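You operate a simulated robot arm through the tools that you are given. There is no shell and no other tool.

Carry out the task below with a simulated robot arm. There is one attempt and no reset: what you move stays moved.

Task
Put things in order on the trestle top. At the end: the green herbs box is on the grey tray; the beige clip from the trestle top is on the brown cocoa tin; the green brush stands where the green herbs box stood; the orange can (marked "WAX") stands where the green brush stood; the grey stone pestle stands where the orange can stood; whatever was shut is shut again. Leave all else as you found it, and nothing knocked over. Set down upright: herbs box.

Only the result counts: the job must be done as asked and must still hold three seconds after the hand-in. Knocking over, shifting, dropping, spilling or breaking anything else fails it.

Robot
A 6-joint arm with a two-finger parallel gripper, fixed in place. Base frame: the origin is at the foot of the arm, x ahead of it, y to its left, z up; the work surface is at about z = -0.4. Lengths are in cm, angles in degrees, forces in N, time in s.
With the tool pointing down near the work surface it reaches from about 18 to 46 cm from the base axis. Its first joint turns from -70.0 to 70.0 degrees. Payload 1.9 kg.
Tool frame: the origin (TCP) lies between the finger pads and is the grasp point; the fingertips stand 2.3 cm ahead of it; z points along the fingers, y is the line along which they close. The gripper opens to 9.4 cm. The fingers are 3.8 cm wide and 1 cm thick; the gripper's body (5.4 by 9.6 cm) begins 3.9 cm behind the TCP.
Orientation is that of the tool frame in the base frame, as [roll, pitch, yaw] about the fixed x, y, z axes, in that order (R = Rz(yaw) Ry(pitch) Rx(roll)). With the fingers straight down and closing along the base's y, the tool's x points along the base's -x, its y along +y and its z along -z.

Tools
- The arm moves only by the tool nudge_tool. Its argument "moves" is a list of rows, each a list of 7 numbers: the gripper command, from -1 (shut) to 1 (fully open), values between in proportion, then the shift along the base's x, y, z in cm, then the turn, a rotation vector about the base's x, y, z in degrees. In form: [[gripper, x, y, z, wx, wy, wz], ...]. A call has 1 to 20 rows; each row shifts and turns the commanded pose from where the row before left it. Each row takes 0.2 s and may step no farther than 5 cm and 8.6 degrees from the row before; otherwise, or with a gripper value out of range, the whole call is refused. Where a pose cannot be reached the arm comes as near as it can. A force on the tool above 40 N (or 10 N above the force at the start of the call, whichever is more), or a blocked arm, ends the call early, and 0.2 s more pass. Each finger travels about 10.8 cm/s and halts on what it meets, pressing with about 30 N; the grip force reading is that of the motor and also rises with nothing between the fingers. The clock runs only during rows and for 0.2 s after the last one: add rows that do not move to give the fingers time. The reply holds the time, the measured pose of the TCP, the force on the tool along the base axes, the opening and the grip force, in the units named above and with some noise, with the torque about the TCP (base axes, N m) and any sound that the robot's microphone picked up.
- Cameras (640 x 400 px; columns grow to the right, rows downward): "scene" is fixed at [7.59, 33.42, 42.62]; the picture's right is [-0.53, -0.85, 0.00], its down [-0.47, 0.29, -0.83] and it looks along [0.71, -0.44, -0.55] (base axes); focal length 214 px, centre (320, 200). "wrist" rides on the gripper at [8.6, 1.6, -7.5] in the tool frame; the picture's right is [-0.18, 0.98, 0.00], its down [-0.58, -0.11, -0.81] and it looks along [-0.79, -0.15, 0.59] (tool axes); focal length 243 px, centre (320, 200). There is no depth. A picture from a camera that has moved, and an enlarged one, comes with that camera's place and axes in the base frame and with its lens.
- camera(camera): a new picture of that camera. It takes no simulated time.
- enlarge(camera, box): a new picture of the part [left, top, right, bottom] of that camera's present view, enlarged. It takes no simulated time.
- job_done(): hands the job in; it is judged then, once.

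Nothing tells you positions but the pictures and the camera data. Unless the task says otherwise, let go and move clear before handing in.

The tools are called after "Request:" as name(argument=value, ...) on one line, values as JSON. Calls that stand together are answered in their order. nudge_tool: Moves the arm, as the interface text tells. Its arguments: {"type":"object","properties":{"moves":{"type":"array","items":{"type":"array","items":{"type":"number"}}}},"required":["moves"]} The other tools are called the same way: camera (camera) takes a picture; enlarge (camera, box) takes an enlarged picture of a part of a camera's view; job_done () hands the job in.

At the start:

```text
t: 0.0
eef_pos: [27.24, 9.5, 33.19]
tool_rot: [-179.9, 0.2, -180.0]
force: [0.1, -0.2, -0.4]
moment: [0.02, -0.01, 0.03]
width: 9.41
gripper_force: 0.0
```

scene: 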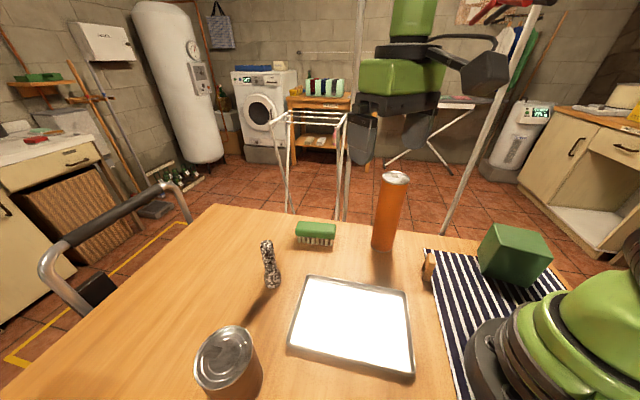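
wrist: 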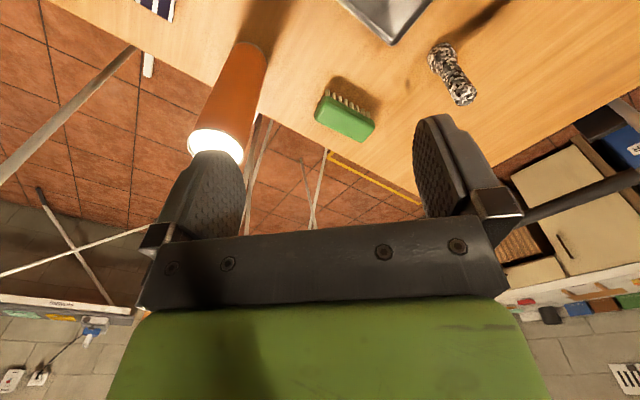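

I see a wooden table with a tin, a pestle, a brush, an orange can, a tray, a clip, a striped cloth and a green box. I'll take closer pictures before moving anything.

Request:
enlarge(camera="scene", box=[180, 200, 420, 400])

Request:
enlarge(camera="scene", box=[360, 150, 600, 350])

Request:
enlarge(camera="wrist", box=[120, 0, 520, 200])

```text
2.00 times, centred on (300, 300) of scene
camera zoom: at [7.59, 33.42, 42.62], right [-0.53, -0.85, 0.0], down [-0.47, 0.29, -0.83], along [0.71, -0.44, -0.55], focal length 429 px, centre (360, 0)
```

zoom: 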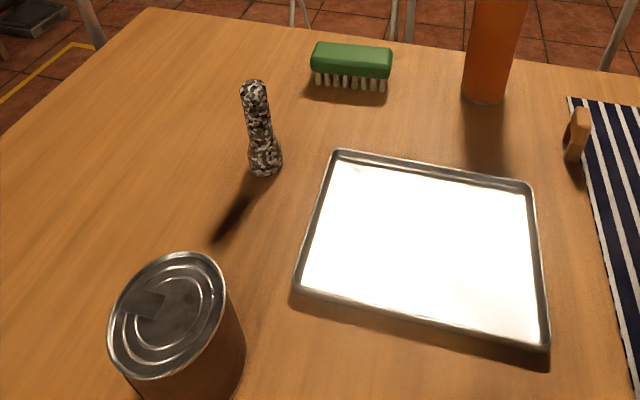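

```text
2.00 times, centred on (480, 250) of scene
camera zoom: at [7.59, 33.42, 42.62], right [-0.53, -0.85, 0.0], down [-0.47, 0.29, -0.83], along [0.71, -0.44, -0.55], focal length 429 px, centre (0, 100)
```

zoom: 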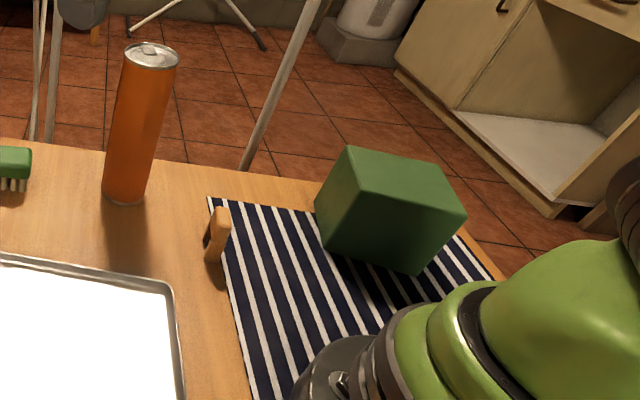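

```text
1.60 times, centred on (320, 100) of wrist
camera zoom: at [18.61, 11.12, 40.7], right [0.18, 0.98, 0.0], down [0.58, -0.11, 0.81], along [0.79, -0.15, -0.59], focal length 388 px, centre (320, 360)
```

zoom: 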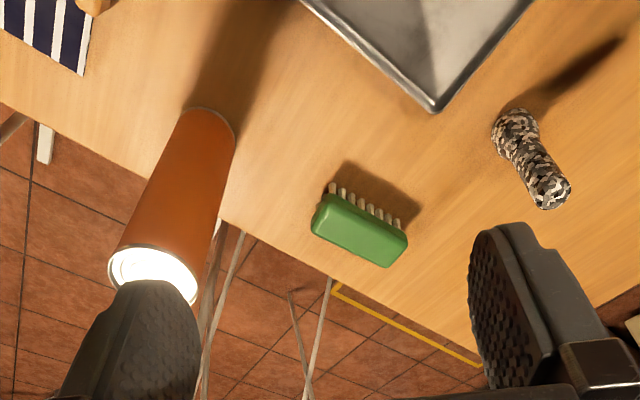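

The objects look to be at about these positions: can (34,-3), brush (46,11), pestle (38.5,26), tray (23,16), tin (25,38), clip (21,-4) and box (12,-25). I'll swing the wrist camera round to check the box and the clip.

Request:
nudge_tool(moves=[[1, -1.65, -2.8, 0, 0, 0, -7], [1, -1.65, -2.8, 0, 0, 0, -7], [1, -1.65, -2.8, 0, 0, 0, -7], [1, -1.65, -2.8, 0, 0, 0, -7], [1, -1.65, -2.8, 0, 0, 0, -7], [1, -1.65, -2.8, 0, 0, 0, -7], [1, -1.65, -2.8, 0, 0, 0, -7], [1, -1.65, -2.8, 0, 0, 0, -7], [1, 0, 0, 0, 0, 0, 0]])

Request:
camera(camera="wrist")

Request:
camera(camera="scene")

```text
t: 2.0
eef_pos: [13.87, -12.98, 33.25]
tool_rot: [179.9, 0.3, 123.9]
force: [-0.5, -0.2, -0.7]
moment: [-0.02, 0.03, 0.03]
width: 9.39
gripper_force: 0.1
```

```text
taken
camera wrist: at [10.46, -4.95, 40.7], right [0.92, 0.4, 0.0], down [0.23, -0.54, 0.81], along [0.32, -0.74, -0.59], focal length 243 px, centre (320, 200)
```

wrist: 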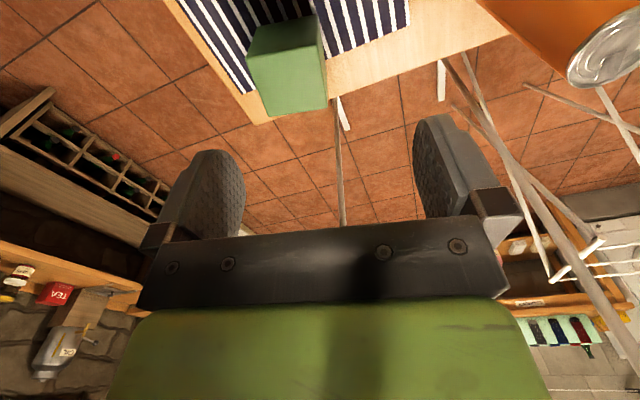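

```text
taken
```

scene: 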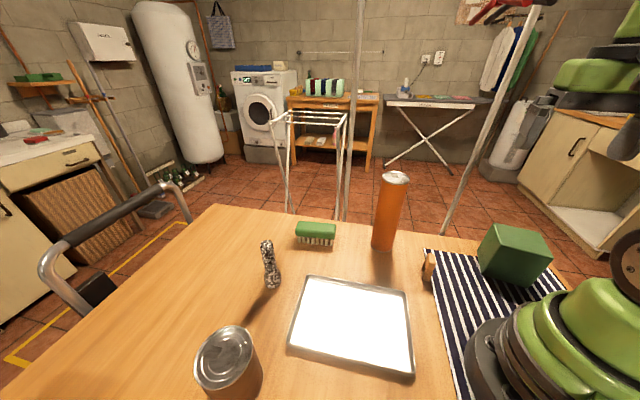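

The box sits on the cloth near the table's far-right edge. I'll enlarge it now, then tilt the camera to look more steeply down.

Request:
enlarge(camera="wrist", box=[170, 0, 410, 150])

Request:
nudge_tool(moves=[[1, 0, 0, 0, 7.36, 3.2, 0], [1, 0, 0, 0, 7.36, 3.2, 0], [1, 0, 0, 0, 7.36, 3.2, 0], [1, 0, 0, 0, 7.36, 3.2, 0], [1, 0, 0, 0, 0, 0, 0]])

Request:
camera(camera="wrist")

```text
2.67 times, centred on (290, 75) of wrist
camera zoom: at [10.46, -4.95, 40.7], right [0.92, 0.4, 0.0], down [0.23, -0.54, 0.81], along [0.32, -0.74, -0.59], focal length 647 px, centre (400, 533)
```

zoom: 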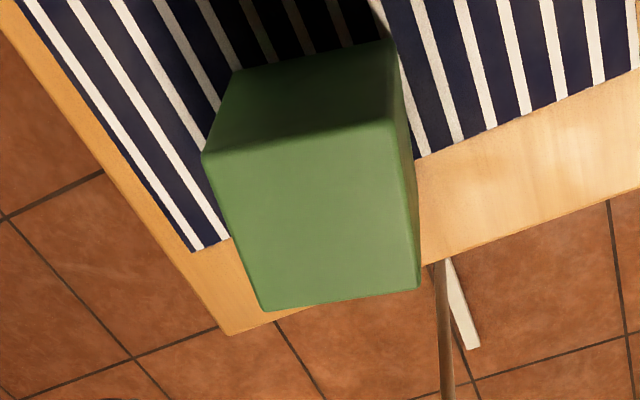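

```text
t: 3.2
eef_pos: [13.93, -12.9, 33.21]
tool_rot: [173.4, -31.4, 125.8]
force: [0.8, 0.9, 1.1]
moment: [0.01, 0.02, 0.0]
width: 9.4
gripper_force: 0.0
```

```text
taken
camera wrist: at [12.67, -9.66, 44.28], right [0.92, 0.4, 0.0], down [0.37, -0.85, 0.37], along [0.15, -0.34, -0.93], focal length 243 px, centre (320, 200)
```

wrist: 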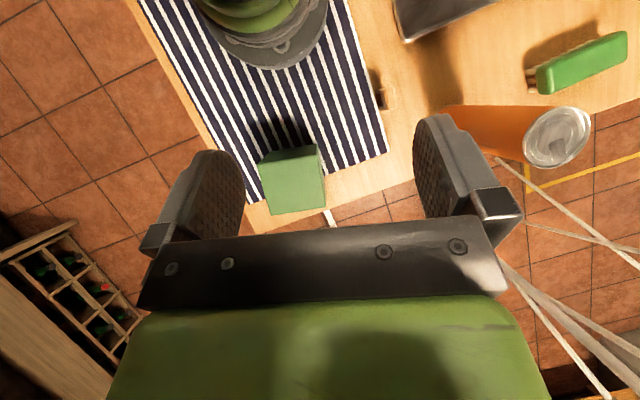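

Request:
enlarge(camera="wrist", box=[200, 50, 440, 230])

Request:
enlarge(camera="scene", box=[440, 200, 600, 320])

Request:
enlarge(camera="wrist", box=[340, 0, 440, 130])

```text
2.22 times, centred on (320, 140) of wrist
camera zoom: at [12.67, -9.66, 44.28], right [0.92, 0.4, 0.0], down [0.37, -0.85, 0.37], along [0.15, -0.34, -0.93], focal length 539 px, centre (320, 333)
```

zoom: 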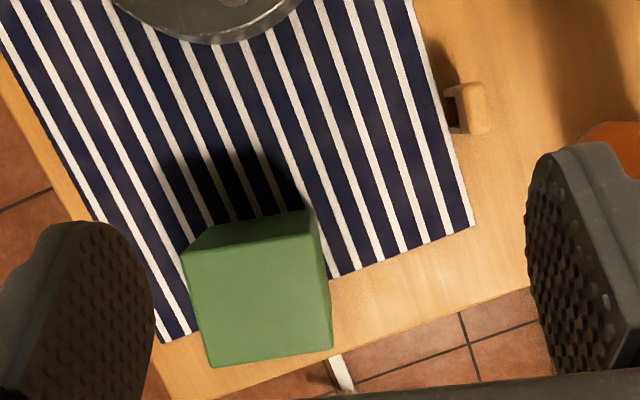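

```text
3.33 times, centred on (520, 260) of scene
camera zoom: at [7.59, 33.42, 42.62], right [-0.53, -0.85, 0.0], down [-0.47, 0.29, -0.83], along [0.71, -0.44, -0.55], focal length 715 px, centre (-347, 0)
```

zoom: 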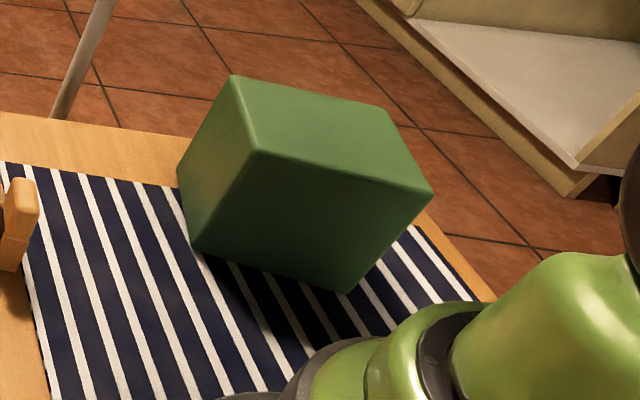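

```text
3.08 times, centred on (390, 65) of wrist
camera zoom: at [12.67, -9.66, 44.28], right [0.92, 0.4, 0.0], down [0.37, -0.85, 0.37], along [0.15, -0.34, -0.93], focal length 746 px, centre (105, 615)
```

zoom: 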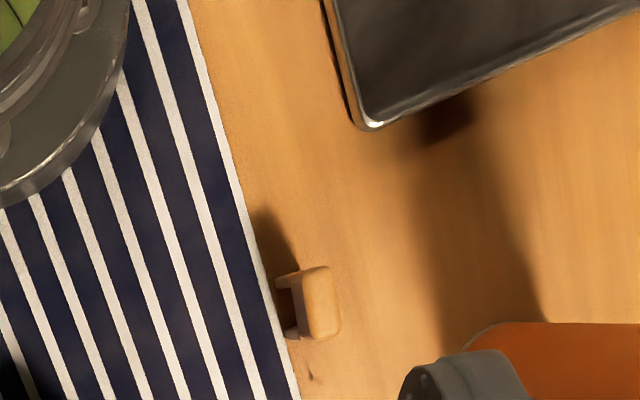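

The box is roughly 9 × 8 × 9.6 cm, centred near (13.6,-22.3). Next I'll return to vertical and look at the clip from closer up.

Request:
nudge_tool(moves=[[1, 0, 0, 0, -7.36, -3.2, 0], [1, 0, 0, 0, -7.36, -3.2, 0], [1, 0, 0, 0, -7.36, -3.2, 0], [1, 0, 0, 0, -7.36, -3.2, 0], [1, 0.9, 1.3, -3, 0, 0, 7], [1, 0.9, 1.3, -3, 0, 0, 7], [1, 0.9, 1.3, -3, 0, 0, 7], [1, 0.9, 1.3, -3, 0, 0, 7], [1, 0.9, 1.3, -3, 0, 0, 7], [1, 0.9, 1.3, -3, 0, 0, 7], [1, 0, 0, 0, 0, 0, 0]])

Request:
camera(camera="wrist")

Request:
enlarge(camera="wrist", box=[200, 0, 440, 150])

```text
t: 5.6
eef_pos: [19.51, -5.04, 15.42]
tool_rot: [-180.0, 0.2, 166.0]
force: [-0.7, -0.3, -0.7]
moment: [0.01, 0.03, -0.01]
width: 9.4
gripper_force: 0.0
```

```text
taken
camera wrist: at [11.56, -1.35, 22.79], right [0.42, 0.91, 0.0], down [0.54, -0.25, 0.81], along [0.73, -0.34, -0.59], focal length 243 px, centre (320, 200)
```

wrist: 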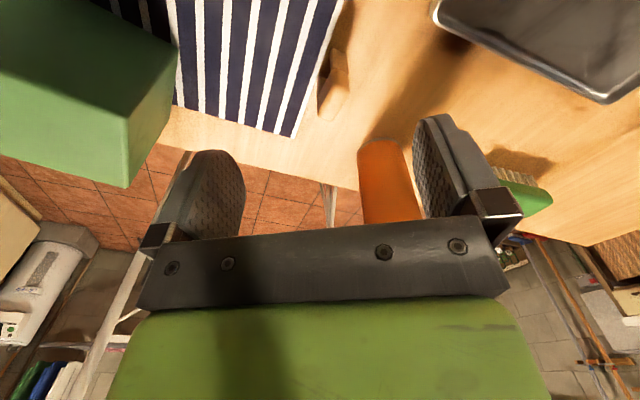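

```text
2.67 times, centred on (320, 75) of wrist
camera zoom: at [11.56, -1.35, 22.79], right [0.42, 0.91, 0.0], down [0.54, -0.25, 0.81], along [0.73, -0.34, -0.59], focal length 647 px, centre (320, 533)
```

zoom: 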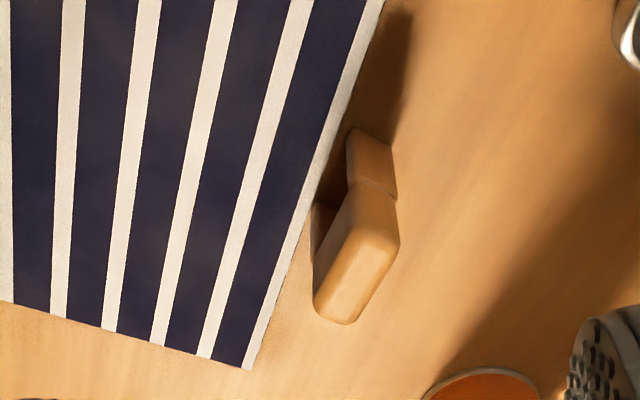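

The clip is a small standing wooden piece beside the cloth edge. I'll check it from the scene camera at high zoom.

Request:
enlarge(camera="scene", box=[400, 235, 460, 305])

Request:
enlarge(camera="wrist", box=[300, 30, 370, 130])

Request:
enlarge(camera="scene", box=[180, 300, 280, 400])

```text
5.71 times, centred on (430, 270) of scene
camera zoom: at [7.59, 33.42, 42.62], right [-0.53, -0.85, 0.0], down [-0.47, 0.29, -0.83], along [0.71, -0.44, -0.55], focal length 1226 px, centre (-309, -200)
```

zoom: 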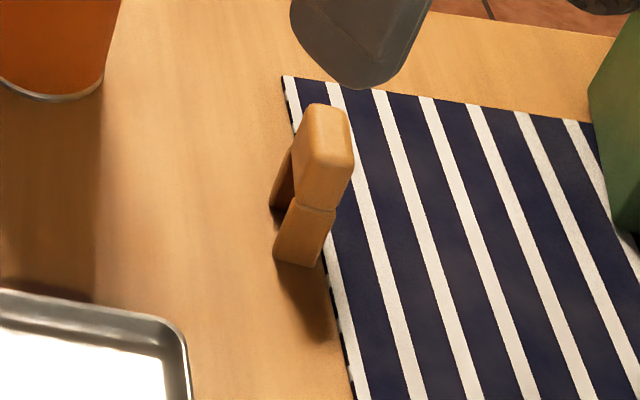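

```text
4.00 times, centred on (335, 80) of wrist
camera zoom: at [11.56, -1.35, 22.79], right [0.42, 0.91, 0.0], down [0.54, -0.25, 0.81], along [0.73, -0.34, -0.59], focal length 970 px, centre (260, 680)
```

zoom: 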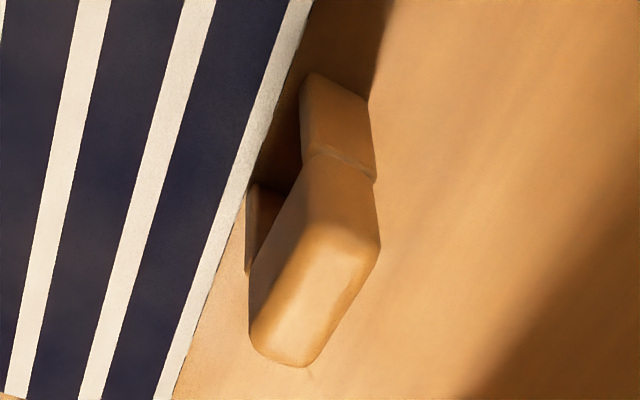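

```text
4.00 times, centred on (230, 350) of scene
camera zoom: at [7.59, 33.42, 42.62], right [-0.53, -0.85, 0.0], down [-0.47, 0.29, -0.83], along [0.71, -0.44, -0.55], focal length 858 px, centre (680, -400)
```

zoom: 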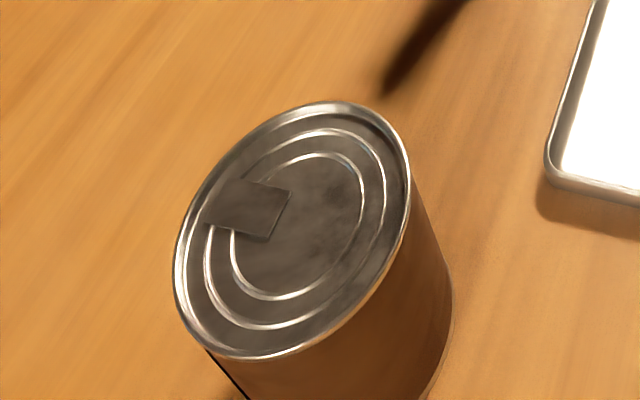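

The clip is an inverted-U peg about 1.5 × 2.9 cm and 6.6 cm tall, centred near (21.9,-4.9). I'll turn the gripper to close across its thin side and come in above it.

Request:
nudge_tool(moves=[[0.6, 0.6, 0, 0, 0, 0, -8.5], [0.4, 0.6, 0, 0, 0, 0, -8.5], [0.2, 0.6, 0.1, 0, 0, 0, -8.5], [0, 0.6, 0.1, 0, 0, 0, -8.5], [0, 0, 0, -2, 0, 0, 0], [0, 0, 0, -2, 0, 0, 0], [0, 0, 0, 0, 0, 0, 0]])

Request:
camera(camera="wrist")

Request:
enlarge(camera="scene", box=[380, 180, 480, 300])

```text
t: 7.2
eef_pos: [21.76, -4.86, 11.48]
tool_rot: [179.9, 0.1, 131.8]
force: [0.2, -0.7, -0.1]
moment: [0.03, 0.01, 0.02]
width: 4.69
gripper_force: 0.1
```

```text
taken
camera wrist: at [17.27, 2.58, 18.83], right [0.85, 0.52, 0.0], down [0.31, -0.5, 0.81], along [0.42, -0.69, -0.59], focal length 243 px, centre (320, 200)
```

wrist: 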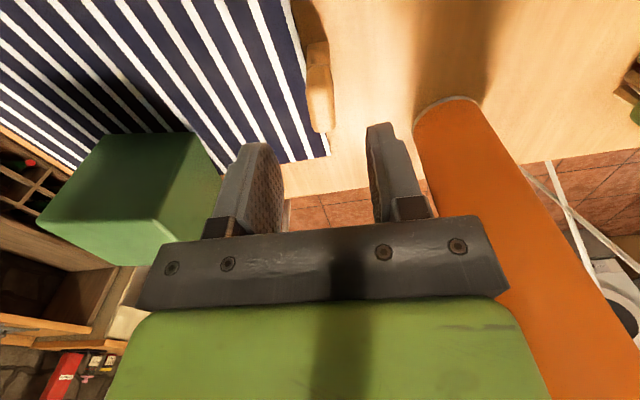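

```text
3.33 times, centred on (430, 240) of scene
camera zoom: at [7.59, 33.42, 42.62], right [-0.53, -0.85, 0.0], down [-0.47, 0.29, -0.83], along [0.71, -0.44, -0.55], focal length 715 px, centre (-47, 67)
```

zoom: 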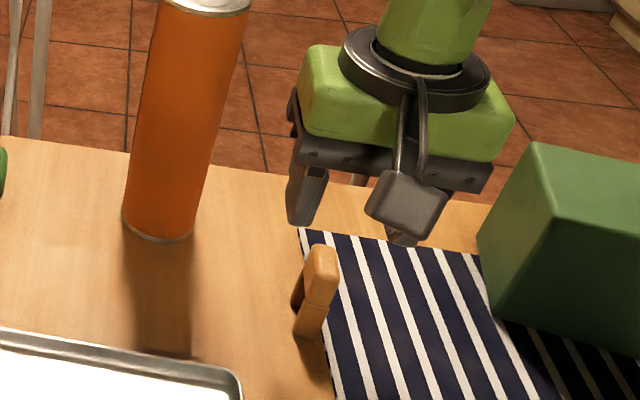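

The clip sits right on the gripper's centre line. I'll go down and close on it.

Request:
nudge_tool(moves=[[0, 0, 0, -2, 0, 0, 0], [0, 0, 0, -2, 0, 0, 0], [0, 0, 0, -2, 0, 0, 0], [0, 0, 0, -1.7, 0, 0, 0], [0, 0, 0, 0, 0, 0, 0]])

Request:
enlarge(camera="scene", box=[380, 180, 480, 300])

Request:
camera(camera="wrist")

```text
t: 8.4
eef_pos: [21.81, -4.92, 3.46]
tool_rot: [179.9, 0.2, 132.0]
force: [-1.1, -0.2, 0.3]
moment: [0.02, 0.01, -0.02]
width: 4.68
gripper_force: 0.0
```

```text
3.33 times, centred on (430, 240) of scene
camera zoom: at [7.59, 33.42, 42.62], right [-0.53, -0.85, 0.0], down [-0.47, 0.29, -0.83], along [0.71, -0.44, -0.55], focal length 715 px, centre (-47, 67)
```

zoom: 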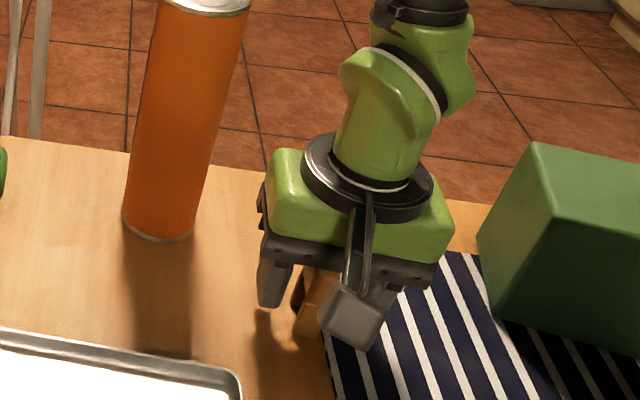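

```text
taken
camera wrist: at [17.28, 2.62, 10.98], right [0.85, 0.52, 0.0], down [0.31, -0.5, 0.81], along [0.42, -0.69, -0.59], focal length 243 px, centre (320, 200)
```

wrist: 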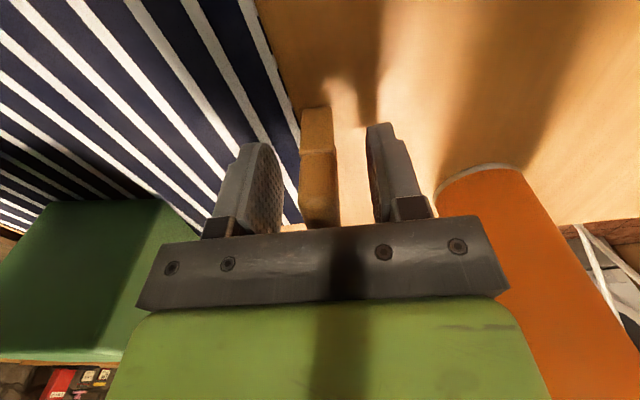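

The clip is between the fingers, so I'll close the gripper.

Request:
nudge_tool(moves=[[-0.5, 0, 0, 0, 0, 0, 0], [-1, 0, 0, 0, 0, 0, 0], [-1, 0, 0, 0, 0, 0, 0], [-1, 0, 0, 0, 0, 0, 0]])

Request:
camera(camera="wrist")

```text
t: 9.4
eef_pos: [21.81, -4.88, 3.56]
tool_rot: [-180.0, 0.3, 132.0]
force: [0.1, 0.4, -0.8]
moment: [0.02, 0.02, -0.01]
width: 1.5
gripper_force: 29.4
```

```text
taken
camera wrist: at [17.27, 2.61, 11.01], right [0.85, 0.52, 0.0], down [0.31, -0.5, 0.81], along [0.42, -0.69, -0.59], focal length 243 px, centre (320, 200)
```

wrist: 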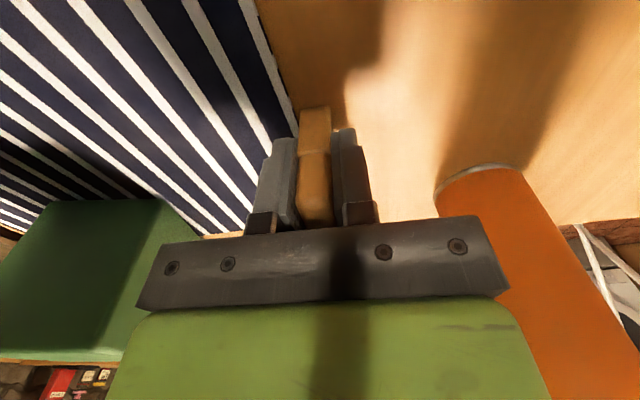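

The clip is held at a width of 1.5 cm. I'll lift it and carry it high towards the tin, stopping short to look at the tin top.

Request:
nudge_tool(moves=[[-1, 0, 0, 1, 0, 0, 0], [-1, 0, 0, 4, 0, 0, 0], [-1, 0, 0, 4.3, 0, 0, 0], [-1, 0, 0, 4.3, 0, 0, 0], [-1, 0, 0, 4.3, 0, 0, 0], [-1, 0, 0, 4.3, 0, 0, 0], [-1, 0, 3.6, 0, 0, 0, 7], [-1, 0, 3.6, 0, 0, 0, 7], [-1, 0, 3.6, 0, 0, 0, 7], [-1, 0, 3.6, 0, 0, 0, 7], [-1, 0, 3.6, 0, 0, 0, 7], [-1, 0, 3.6, 0, 0, 0, 7], [-1, 0, 3.6, 0, 0, 0, 7], [-1, 0, 3.6, 0, 0, 0, 7], [-1, 0, 0, 0, 0, 0, 7], [-1, 0, 0, 0, 0, 0, 7], [-1, 0, 0, 0, 0, 0, 0]])

Request:
camera(camera="wrist")

Request:
camera(camera="scene")

```text
t: 13.0
eef_pos: [21.7, 23.97, 25.92]
tool_rot: [179.9, 0.2, -158.1]
force: [-0.3, 0.1, -0.8]
moment: [-0.01, 0.01, 0.05]
width: 1.53
gripper_force: 29.5
```

```text
taken
camera wrist: at [13.16, 22.19, 33.26], right [-0.2, 0.98, 0.0], down [0.58, 0.12, 0.81], along [0.79, 0.16, -0.59], focal length 243 px, centre (320, 200)
```

wrist: 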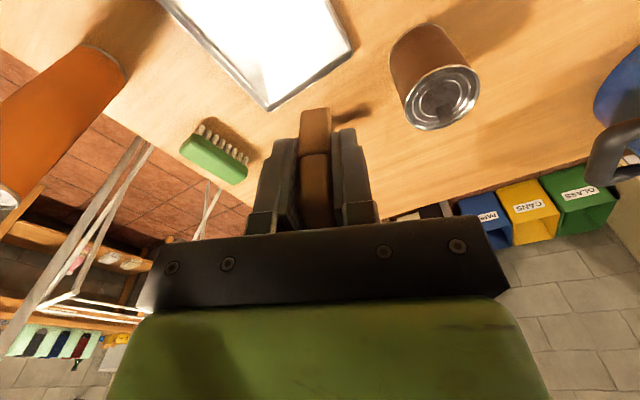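

```text
taken
```

scene: 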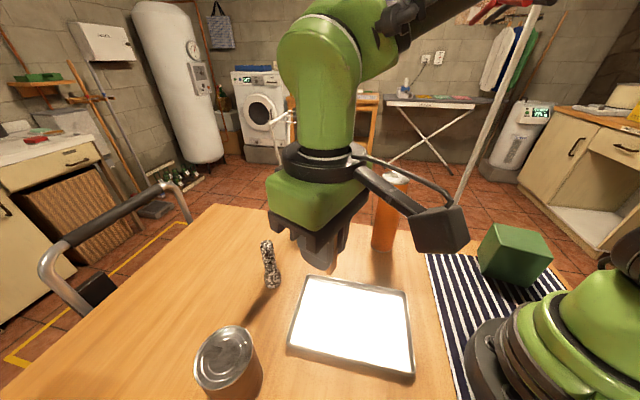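

I'll enlarge the tin in this view to triangulate its top.

Request:
enlarge(camera="wrist", box=[370, 0, 510, 150])

Request:
enlarge(camera="scene", box=[170, 300, 290, 400])

```text
2.67 times, centred on (440, 75) of wrist
camera zoom: at [13.16, 22.19, 33.26], right [-0.2, 0.98, 0.0], down [0.58, 0.12, 0.81], along [0.79, 0.16, -0.59], focal length 647 px, centre (0, 533)
```

zoom: 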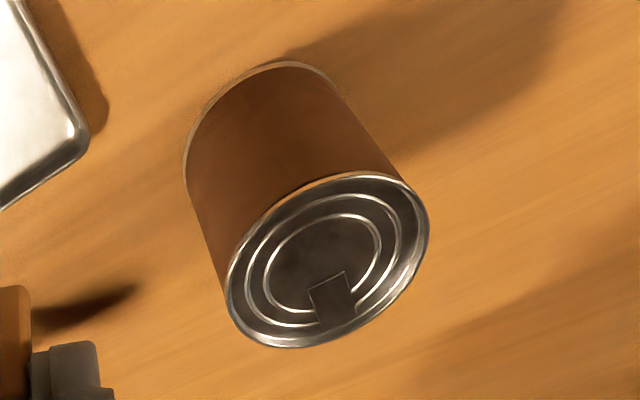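

```text
4.00 times, centred on (230, 350) of scene
camera zoom: at [7.59, 33.42, 42.62], right [-0.53, -0.85, 0.0], down [-0.47, 0.29, -0.83], along [0.71, -0.44, -0.55], focal length 858 px, centre (680, -400)
```

zoom: 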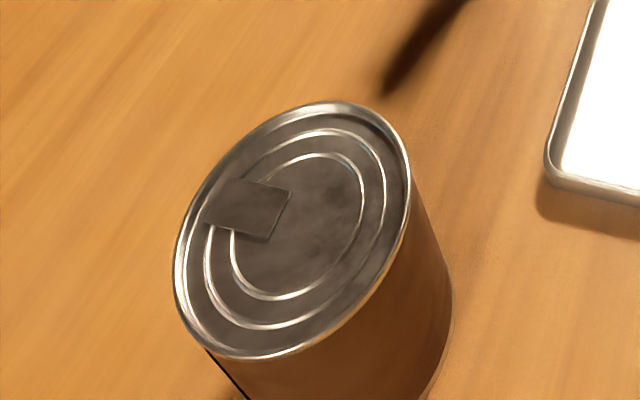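

The tin top is near (24.85,37.9) at z≈9.2, with a pull tab on the far side. I'll place the clip slightly on the near side of centre to avoid the tab.

Request:
nudge_tool(moves=[[-1, 0.6, 3.25, 0, 0, 0, 0], [-1, 0.6, 3.25, 0, 0, 0, 0], [-1, 0.55, 3.25, 0, 0, 0, 0], [-1, 0.55, 3.25, 0, 0, 0, 0], [-1, 0, 0, -3, 0, 0, 0], [-1, 0, 0, -3, 0, 0, 0], [-1, 0, 0, -3, 0, 0, 0], [-1, 0, 0, -1.5, 0, 0, 0], [-1, 0, 0, 0, 0, 0, 0]])

Request:
camera(camera="wrist")

Request:
enlarge(camera="scene", box=[150, 200, 330, 400])

```text
t: 15.0
eef_pos: [24.14, 37.11, 15.3]
tool_rot: [-180.0, 0.2, -158.1]
force: [0.4, -0.2, -0.1]
moment: [-0.01, 0.01, -0.01]
width: 1.55
gripper_force: 29.9
```

```text
taken
camera wrist: at [15.49, 35.24, 22.76], right [-0.2, 0.98, 0.0], down [0.58, 0.12, 0.81], along [0.79, 0.16, -0.59], focal length 243 px, centre (320, 200)
```

wrist: 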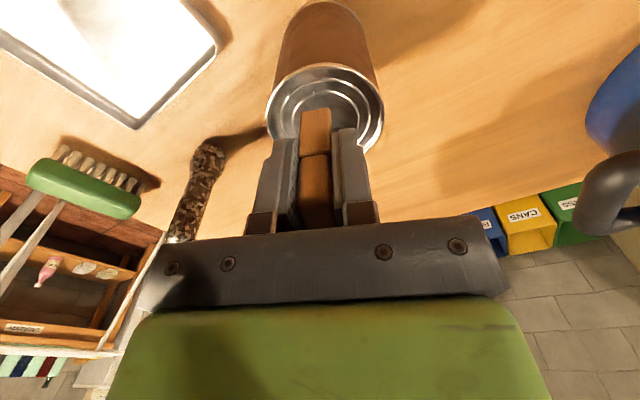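

```text
2.00 times, centred on (240, 300) of scene
camera zoom: at [7.59, 33.42, 42.62], right [-0.53, -0.85, 0.0], down [-0.47, 0.29, -0.83], along [0.71, -0.44, -0.55], focal length 429 px, centre (480, 0)
```

zoom: 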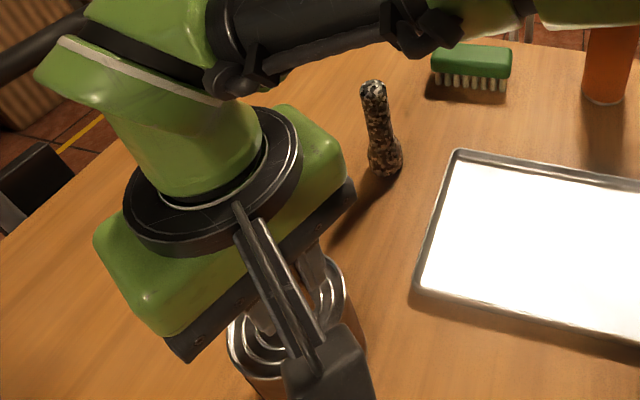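

The clip is over the tin lid, with about 2 cm still to go. I'll descend gently.

Request:
nudge_tool(moves=[[-1, 0, 0, -0.8, 0, 0, 0], [-1, 0, 0, -0.7, 0, 0, 0], [-1, 0, 0, 0, 0, 0, 0]])

Request:
enlarge(camera="wrist", box=[240, 0, 420, 200])

```text
t: 15.8
eef_pos: [24.17, 37.02, 13.99]
tool_rot: [180.0, 0.3, -158.2]
force: [-6.2, -5.7, 22.2]
moment: [-0.21, 0.16, -0.03]
width: 1.51
gripper_force: 30.2
```

```text
2.00 times, centred on (330, 100) of wrist
camera zoom: at [15.53, 35.21, 21.41], right [-0.2, 0.98, 0.0], down [0.58, 0.11, 0.81], along [0.79, 0.16, -0.59], focal length 485 px, centre (300, 400)
```

zoom: 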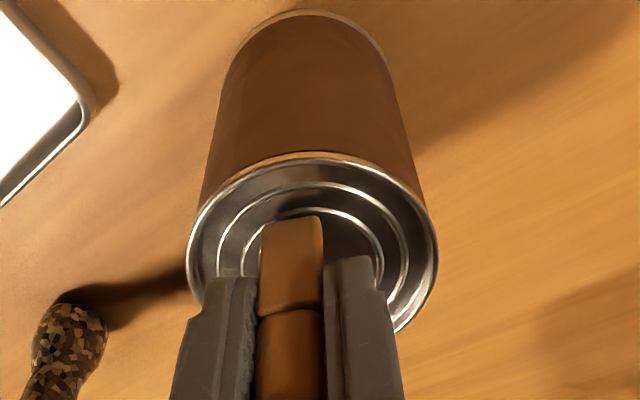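

I've got contact with the lid at TCP z≈14. I'll lift a bit and shift slightly away from the tab, then touch down more gently.

Request:
nudge_tool(moves=[[-1, 0, 0, 0.8, 0, 0, 0], [-1, -0.5, -0.5, 0, 0, 0, 0], [-1, 0, 0, 0, 0, 0, 0]])

Request:
enlarge(camera="wrist", box=[240, 0, 420, 200])

Request:
nudge_tool(moves=[[-1, 0, 0, -0.3, 0, 0, 0], [-1, 0, 0, -0.2, 0, 0, 0], [-1, 0, 0, 0, 0, 0, 0]])

```text
t: 16.6
eef_pos: [23.67, 36.45, 14.42]
tool_rot: [-179.8, 0.2, -158.0]
force: [0.3, -0.5, 0.0]
moment: [0.02, 0.01, 0.01]
width: 1.54
gripper_force: 29.9
```

```text
2.00 times, centred on (330, 100) of wrist
camera zoom: at [15.03, 34.71, 21.96], right [-0.2, 0.98, 0.0], down [0.58, 0.12, 0.81], along [0.79, 0.16, -0.59], focal length 485 px, centre (300, 400)
```

zoom: 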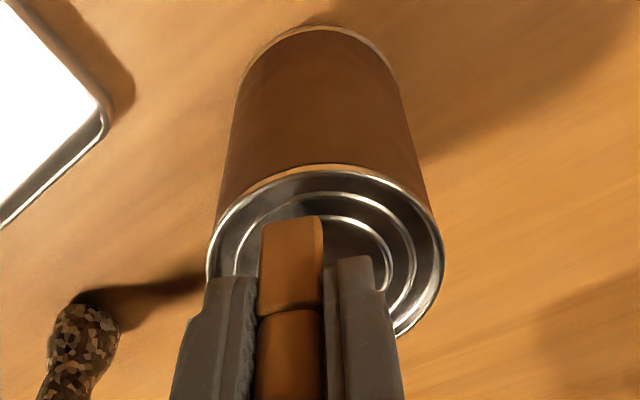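

```text
t: 17.4
eef_pos: [23.65, 36.44, 14.01]
tool_rot: [180.0, 0.1, -158.1]
force: [0.1, -0.4, 0.4]
moment: [-0.02, 0.01, -0.03]
width: 1.51
gripper_force: 30.0
```

There's no contact at this height now. I'll keep lowering in small steps.

Request:
nudge_tool(moves=[[-1, 0, 0, -0.15, 0, 0, 0], [-1, 0, 0, 0, 0, 0, 0]])

Request:
nudge_tool(moves=[[-1, 0, 0, -0.15, 0, 0, 0], [-1, 0, 0, 0, 0, 0, 0]])

```text
t: 18.0
eef_pos: [23.64, 36.48, 13.94]
tool_rot: [-180.0, 0.3, -158.1]
force: [-2.2, -4.6, 17.2]
moment: [-0.13, 0.06, -0.03]
width: 1.54
gripper_force: 29.9
```

```text
t: 18.6
eef_pos: [23.65, 36.5, 13.92]
tool_rot: [179.9, 0.4, -158.0]
force: [0.9, -3.4, 30.9]
moment: [-0.05, -0.17, -0.04]
width: 1.53
gripper_force: 30.1
```

The lid contact is firm at z≈13.93. I'll relieve the pressure, then open the gripper and retreat.

Request:
nudge_tool(moves=[[-1, 0, 0, 0.2, 0, 0, 0], [-1, 0, 0, 0, 0, 0, 0]])

Request:
nudge_tool(moves=[[-0.4, 0, 0, 0, 0, 0, 0], [-0.1, 0, 0, 0, 0, 0, 0], [-0.1, 0, 0, 0, 0, 0, 0]])

Request:
camera(camera="wrist")

```text
t: 19.2
eef_pos: [23.52, 36.44, 13.91]
tool_rot: [-180.0, 0.1, -158.0]
force: [3.4, 3.6, 11.6]
moment: [0.24, -0.3, 0.02]
width: 1.54
gripper_force: 30.0
```

```text
t: 20.0
eef_pos: [23.56, 36.49, 14.0]
tool_rot: [-179.9, 0.1, -158.0]
force: [-0.1, 0.1, 0.3]
moment: [0.0, -0.04, -0.01]
width: 4.21
gripper_force: 0.0
```

```text
taken
camera wrist: at [14.99, 34.68, 21.4], right [-0.2, 0.98, 0.0], down [0.58, 0.12, 0.81], along [0.79, 0.16, -0.59], focal length 243 px, centre (320, 200)
```

wrist: 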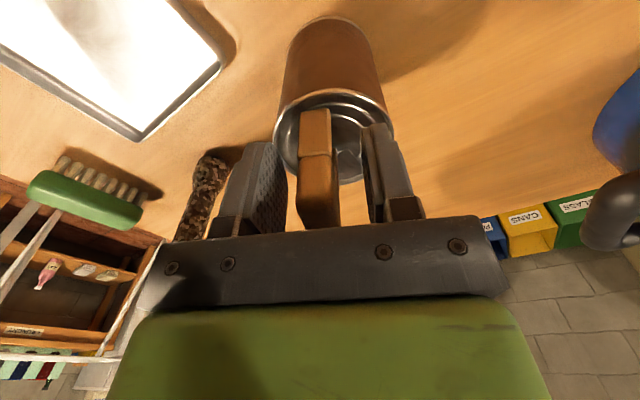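

The clip stands free on the tin. I'll go straight up and check.

Request:
nudge_tool(moves=[[-0.1, 0, 0, 2, 0, 0, 0], [-0.1, 0, 0, 4, 0, 0, 0], [-0.1, 0, 0, 4, 0, 0, 0], [0, -1, -3, 4, 0, 0, 0], [0, -1, -4, 0, 0, 0, 0], [0, -1, -4, 0, 0, 0, 0], [0, 0, 0, 0, 0, 0, 0]])

Request:
enlarge(camera="scene", box=[170, 300, 290, 400])

Request:
camera(camera="wrist")

```text
refused: row 4 steps farther than a row can; nothing moved
```

```text
4.00 times, centred on (230, 350) of scene
camera zoom: at [7.59, 33.42, 42.62], right [-0.53, -0.85, 0.0], down [-0.47, 0.29, -0.83], along [0.71, -0.44, -0.55], focal length 858 px, centre (680, -400)
```

zoom: 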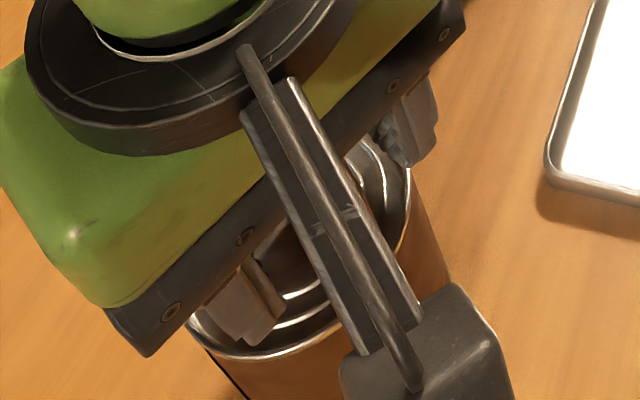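

```text
taken
camera wrist: at [14.99, 34.68, 21.4], right [-0.2, 0.98, 0.0], down [0.58, 0.12, 0.81], along [0.79, 0.16, -0.59], focal length 243 px, centre (320, 200)
```

wrist: 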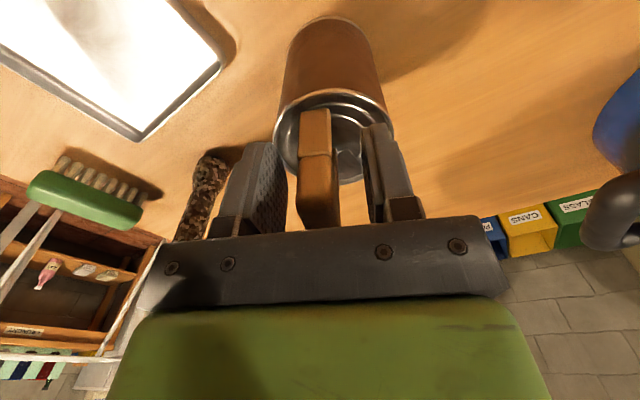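

One row was too long a step, so nothing moved and the clip is still standing free. I'll repeat the retreat with smaller steps.

Request:
nudge_tool(moves=[[-0.1, 0, 0, 2, 0, 0, 0], [-0.1, 0, 0, 4, 0, 0, 0], [-0.1, 0, 0, 4, 0, 0, 0], [0, 0, 0, 4, 0, 0, 0], [0, -1, -4, 0, 0, 0, 0], [0, -1, -4, 0, 0, 0, 0], [0, -1, -4, 0, 0, 0, 0], [0, 0, 0, 0, 0, 0, 0]])

Request:
enlarge(camera="scene", box=[170, 300, 290, 400])

Request:
camera(camera="wrist")

```text
t: 21.8
eef_pos: [20.15, 24.21, 27.6]
tool_rot: [179.9, 0.3, -158.0]
force: [0.4, 0.2, -0.3]
moment: [-0.02, -0.02, -0.01]
width: 4.7
gripper_force: 0.1
out of reach, approached as far as the arm can: row 4
```

```text
4.00 times, centred on (230, 350) of scene
camera zoom: at [7.59, 33.42, 42.62], right [-0.53, -0.85, 0.0], down [-0.47, 0.29, -0.83], along [0.71, -0.44, -0.55], focal length 858 px, centre (680, -400)
```

zoom: 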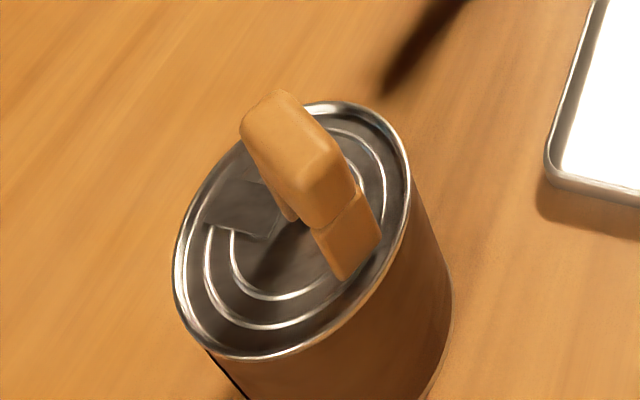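

```text
taken
camera wrist: at [11.5, 22.47, 35.09], right [-0.2, 0.98, 0.0], down [0.58, 0.12, 0.81], along [0.79, 0.16, -0.59], focal length 243 px, centre (320, 200)
```

wrist: 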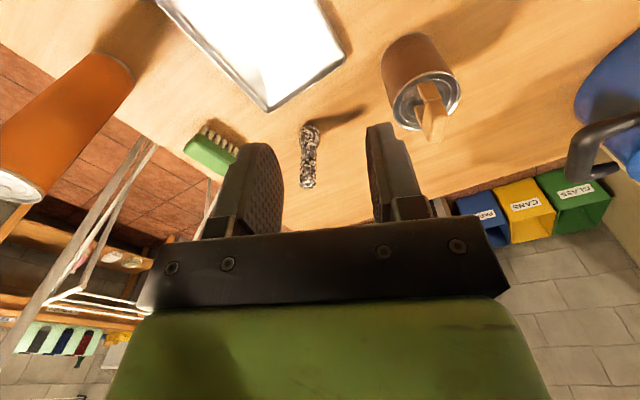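

The clip stands stably on the tin and the tin hasn't moved. Now for the herbs box: I'll swing over it with the fingers set to close across its narrower side and look.

Request:
nudge_tool(moves=[[0.3, 0.3, -4, 0, 0, 0, 1], [0.6, 0.3, -4, 0, 0, 0, 1], [1, 0.3, -4, 0, 0, 0, 1], [1, 0.3, -4, 0, 0, 0, 1], [1, 0.3, -4, 0, 0, 0, 1], [1, 0.3, -4, 0, 0, 0, 1], [1, 0.2, -4, 0, 0, 0, 1], [1, 0, -4, 0, 0, 0, 1], [1, -1, -4, 0, 0, 0, 1], [1, -2, -3.5, 0, 0, 0, 0.5], [1, -2, -3.5, 0, 0, 0, 0], [1, -2, -3, 0, 0, 0, 0], [1, 0, 0, 0, 0, 0, 0]])

Request:
camera(camera="wrist")

Request:
camera(camera="scene")

```text
t: 24.6
eef_pos: [15.19, -21.59, 27.65]
tool_rot: [180.0, 0.1, -148.5]
force: [-0.4, -0.1, 0.0]
moment: [0.0, 0.0, 0.0]
width: 9.42
gripper_force: 0.0
```

```text
taken
camera wrist: at [7.01, -24.84, 35.12], right [-0.36, 0.93, 0.0], down [0.55, 0.21, 0.81], along [0.76, 0.29, -0.59], focal length 243 px, centre (320, 200)
```

wrist: 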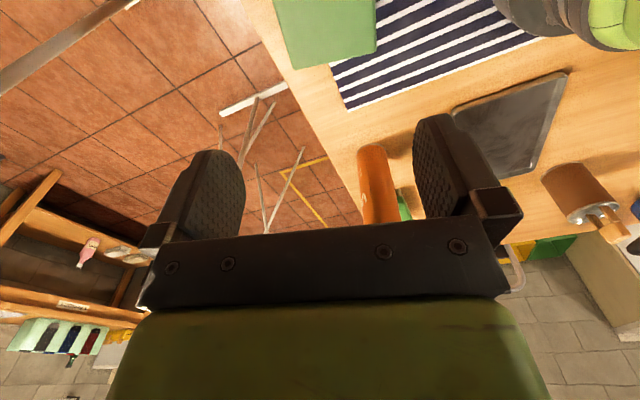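

```text
taken
```

scene: 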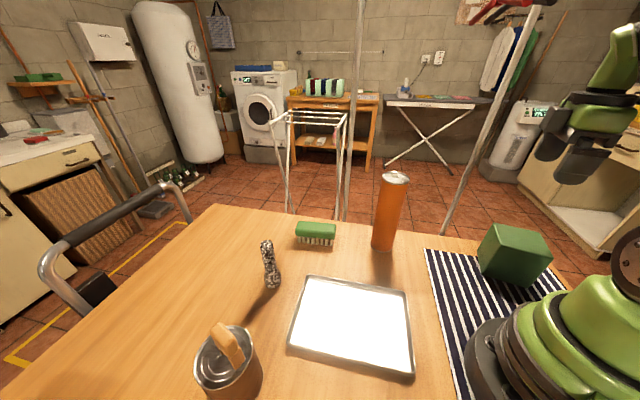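

The wrist reaches this orientation well. I'll enlarge to measure the box edges.

Request:
enlarge(camera="wrist", box=[240, 0, 420, 100])

```text
3.56 times, centred on (330, 50) of wrist
camera zoom: at [7.01, -24.84, 35.12], right [-0.36, 0.93, 0.0], down [0.55, 0.21, 0.81], along [0.76, 0.29, -0.59], focal length 863 px, centre (284, 733)
```

zoom: 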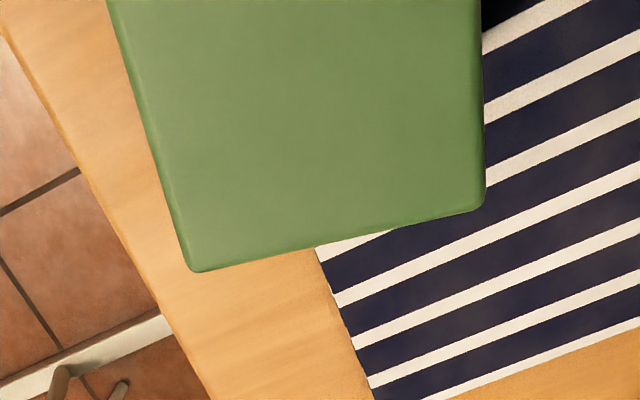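

The box's top edges agree with my earlier estimate. I'll move over its centre at a safe height for a close alignment check.

Request:
nudge_tool(moves=[[1, -0.4, -0.2, -3.4, 0, 0, 0.75], [1, -0.4, -0.2, -3.4, 0, 0, 0.75], [1, -0.4, -0.2, -3.4, 0, 0, 0], [1, -0.3, -0.1, -3.2, 0, 0, 0], [1, 0, 0, 0, 0, 0, 0], [1, 0, 0, 0, 0, 0, 0]])

Request:
camera(camera="wrist")

Request:
enlarge(camera="wrist", box=[160, 0, 480, 200])

```text
t: 26.0
eef_pos: [13.88, -22.22, 14.25]
tool_rot: [-180.0, 0.2, -147.0]
force: [-0.9, 0.7, 0.2]
moment: [0.01, 0.02, 0.02]
width: 9.39
gripper_force: 0.0
```

```text
taken
camera wrist: at [5.66, -25.61, 21.73], right [-0.38, 0.92, 0.0], down [0.54, 0.22, 0.81], along [0.75, 0.31, -0.59], focal length 243 px, centre (320, 200)
```

wrist: 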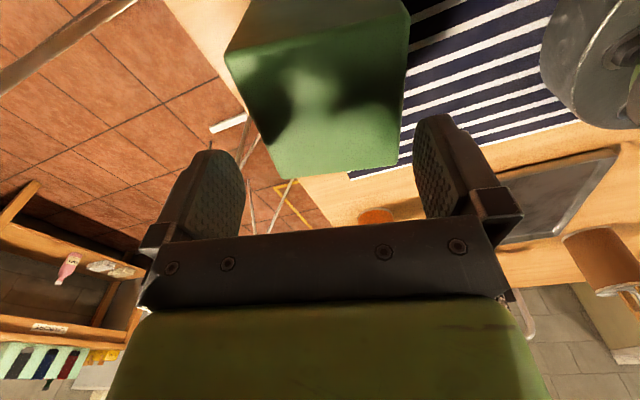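

```text
2.00 times, centred on (320, 100) of wrist
camera zoom: at [5.66, -25.61, 21.73], right [-0.38, 0.92, 0.0], down [0.54, 0.22, 0.81], along [0.75, 0.31, -0.59], focal length 485 px, centre (320, 400)
```

zoom: 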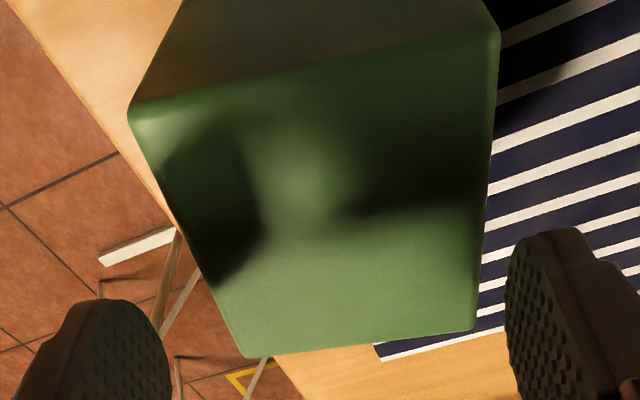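

The box top is at z≈9.6 and about 8.35 cm across the closing direction, with its centre near (13.63,-21.87). I'll correct the offset and come down a little to verify the clearance.

Request:
nudge_tool(moves=[[1, -0.24, 0.36, 0, 0, 0, 0], [1, 0, 0, -1.5, 0, 0, 0], [1, 0, 0, 0, 0, 0, 0], [1, 0, 0, 0, 0, 0, 0]])

Request:
enlarge(camera="wrist", box=[160, 0, 480, 200])

Request:
enlarge(camera="scene", box=[460, 160, 600, 300])

```text
t: 27.0
eef_pos: [13.39, -21.91, 12.89]
tool_rot: [179.9, 0.2, -146.9]
force: [0.2, 0.2, -0.2]
moment: [0.0, 0.0, 0.0]
width: 9.43
gripper_force: 0.1
```

```text
2.00 times, centred on (320, 100) of wrist
camera zoom: at [5.36, -25.31, 20.27], right [-0.38, 0.92, 0.0], down [0.54, 0.22, 0.81], along [0.75, 0.31, -0.59], focal length 485 px, centre (320, 400)
```

zoom: 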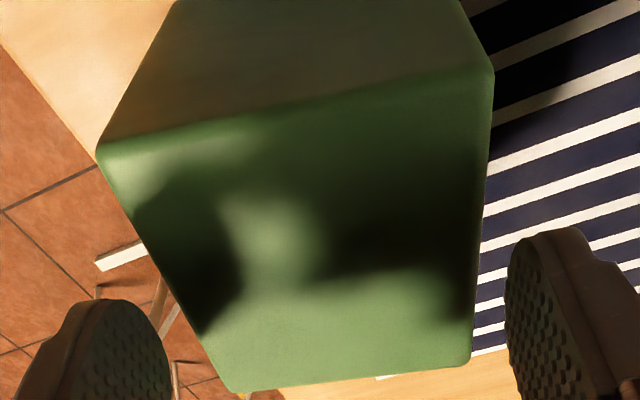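

```text
2.86 times, centred on (530, 230) of scene
camera zoom: at [7.59, 33.42, 42.62], right [-0.53, -0.85, 0.0], down [-0.47, 0.29, -0.83], along [0.71, -0.44, -0.55], focal length 613 px, centre (-280, 114)
```

zoom: 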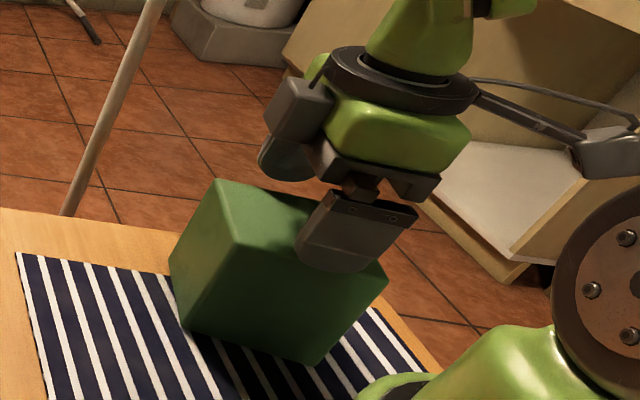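

The gripper is centred with about 0.5 cm clear on each side. I'll go down round the box in steps, leaving room between the palm and the box top.

Request:
nudge_tool(moves=[[1, 0, 0, -0.8, 0, 0, 0], [1, 0, 0, -0.8, 0, 0, 0], [1, 0, 0, -0.8, 0, 0, 0], [1, 0, 0, 0, 0, 0, 0]])

Request:
nudge_tool(moves=[[1, 0, 0, -1, 0, 0, 0], [1, 0, 0, -1, 0, 0, 0], [1, 0, 0, -1, 0, 0, 0], [1, 0, 0, -1, 0, 0, 0], [1, 0, 0, 0, 0, 0, 0]])

Request:
camera(camera="wrist")

Request:
enlarge(camera="scene", box=[460, 160, 600, 300])

```text
t: 28.0
eef_pos: [13.54, -21.76, 10.4]
tool_rot: [179.9, 0.2, -147.0]
force: [-0.6, 0.3, 0.0]
moment: [0.01, 0.0, -0.01]
width: 9.42
gripper_force: 0.0
```

```text
t: 29.2
eef_pos: [13.37, -21.88, 6.46]
tool_rot: [-180.0, 0.2, -147.1]
force: [0.0, 0.4, 0.7]
moment: [0.01, -0.02, -0.02]
width: 9.36
gripper_force: 0.0
```

```text
taken
camera wrist: at [5.23, -25.31, 13.93], right [-0.38, 0.93, 0.0], down [0.54, 0.22, 0.81], along [0.75, 0.31, -0.59], focal length 243 px, centre (320, 200)
```

wrist: 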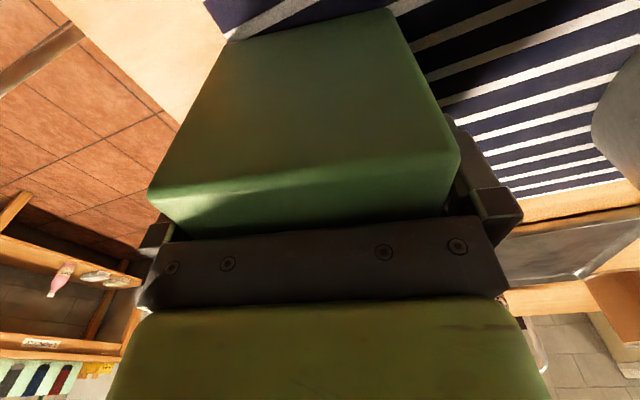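

```text
2.86 times, centred on (530, 230) of scene
camera zoom: at [7.59, 33.42, 42.62], right [-0.53, -0.85, 0.0], down [-0.47, 0.29, -0.83], along [0.71, -0.44, -0.55], focal length 613 px, centre (-280, 114)
```

zoom: 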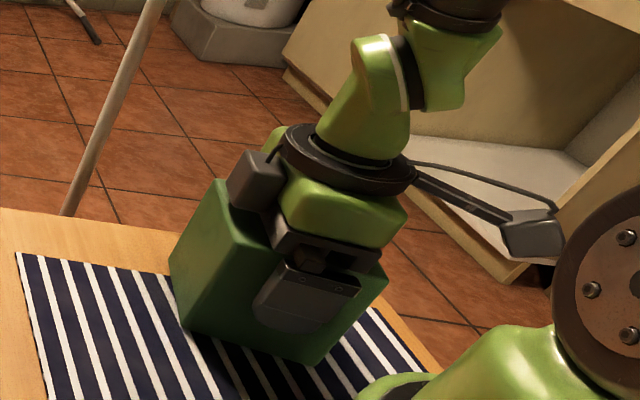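

The box is straddled with no contact so far. I'll close on it.

Request:
nudge_tool(moves=[[0.8, 0, 0, 0, 0, 0, 0], [0.7, 0, 0, 0, 0, 0, 0], [0.6, 0, 0, 0, 0, 0, 0], [0.6, 0, 0, 0, 0, 0, 0]])

```text
t: 30.2
eef_pos: [13.45, -21.92, 6.5]
tool_rot: [179.9, 0.2, -147.1]
force: [0.4, -0.8, 0.0]
moment: [-0.1, -0.02, 0.05]
width: 8.5
gripper_force: 30.0
```

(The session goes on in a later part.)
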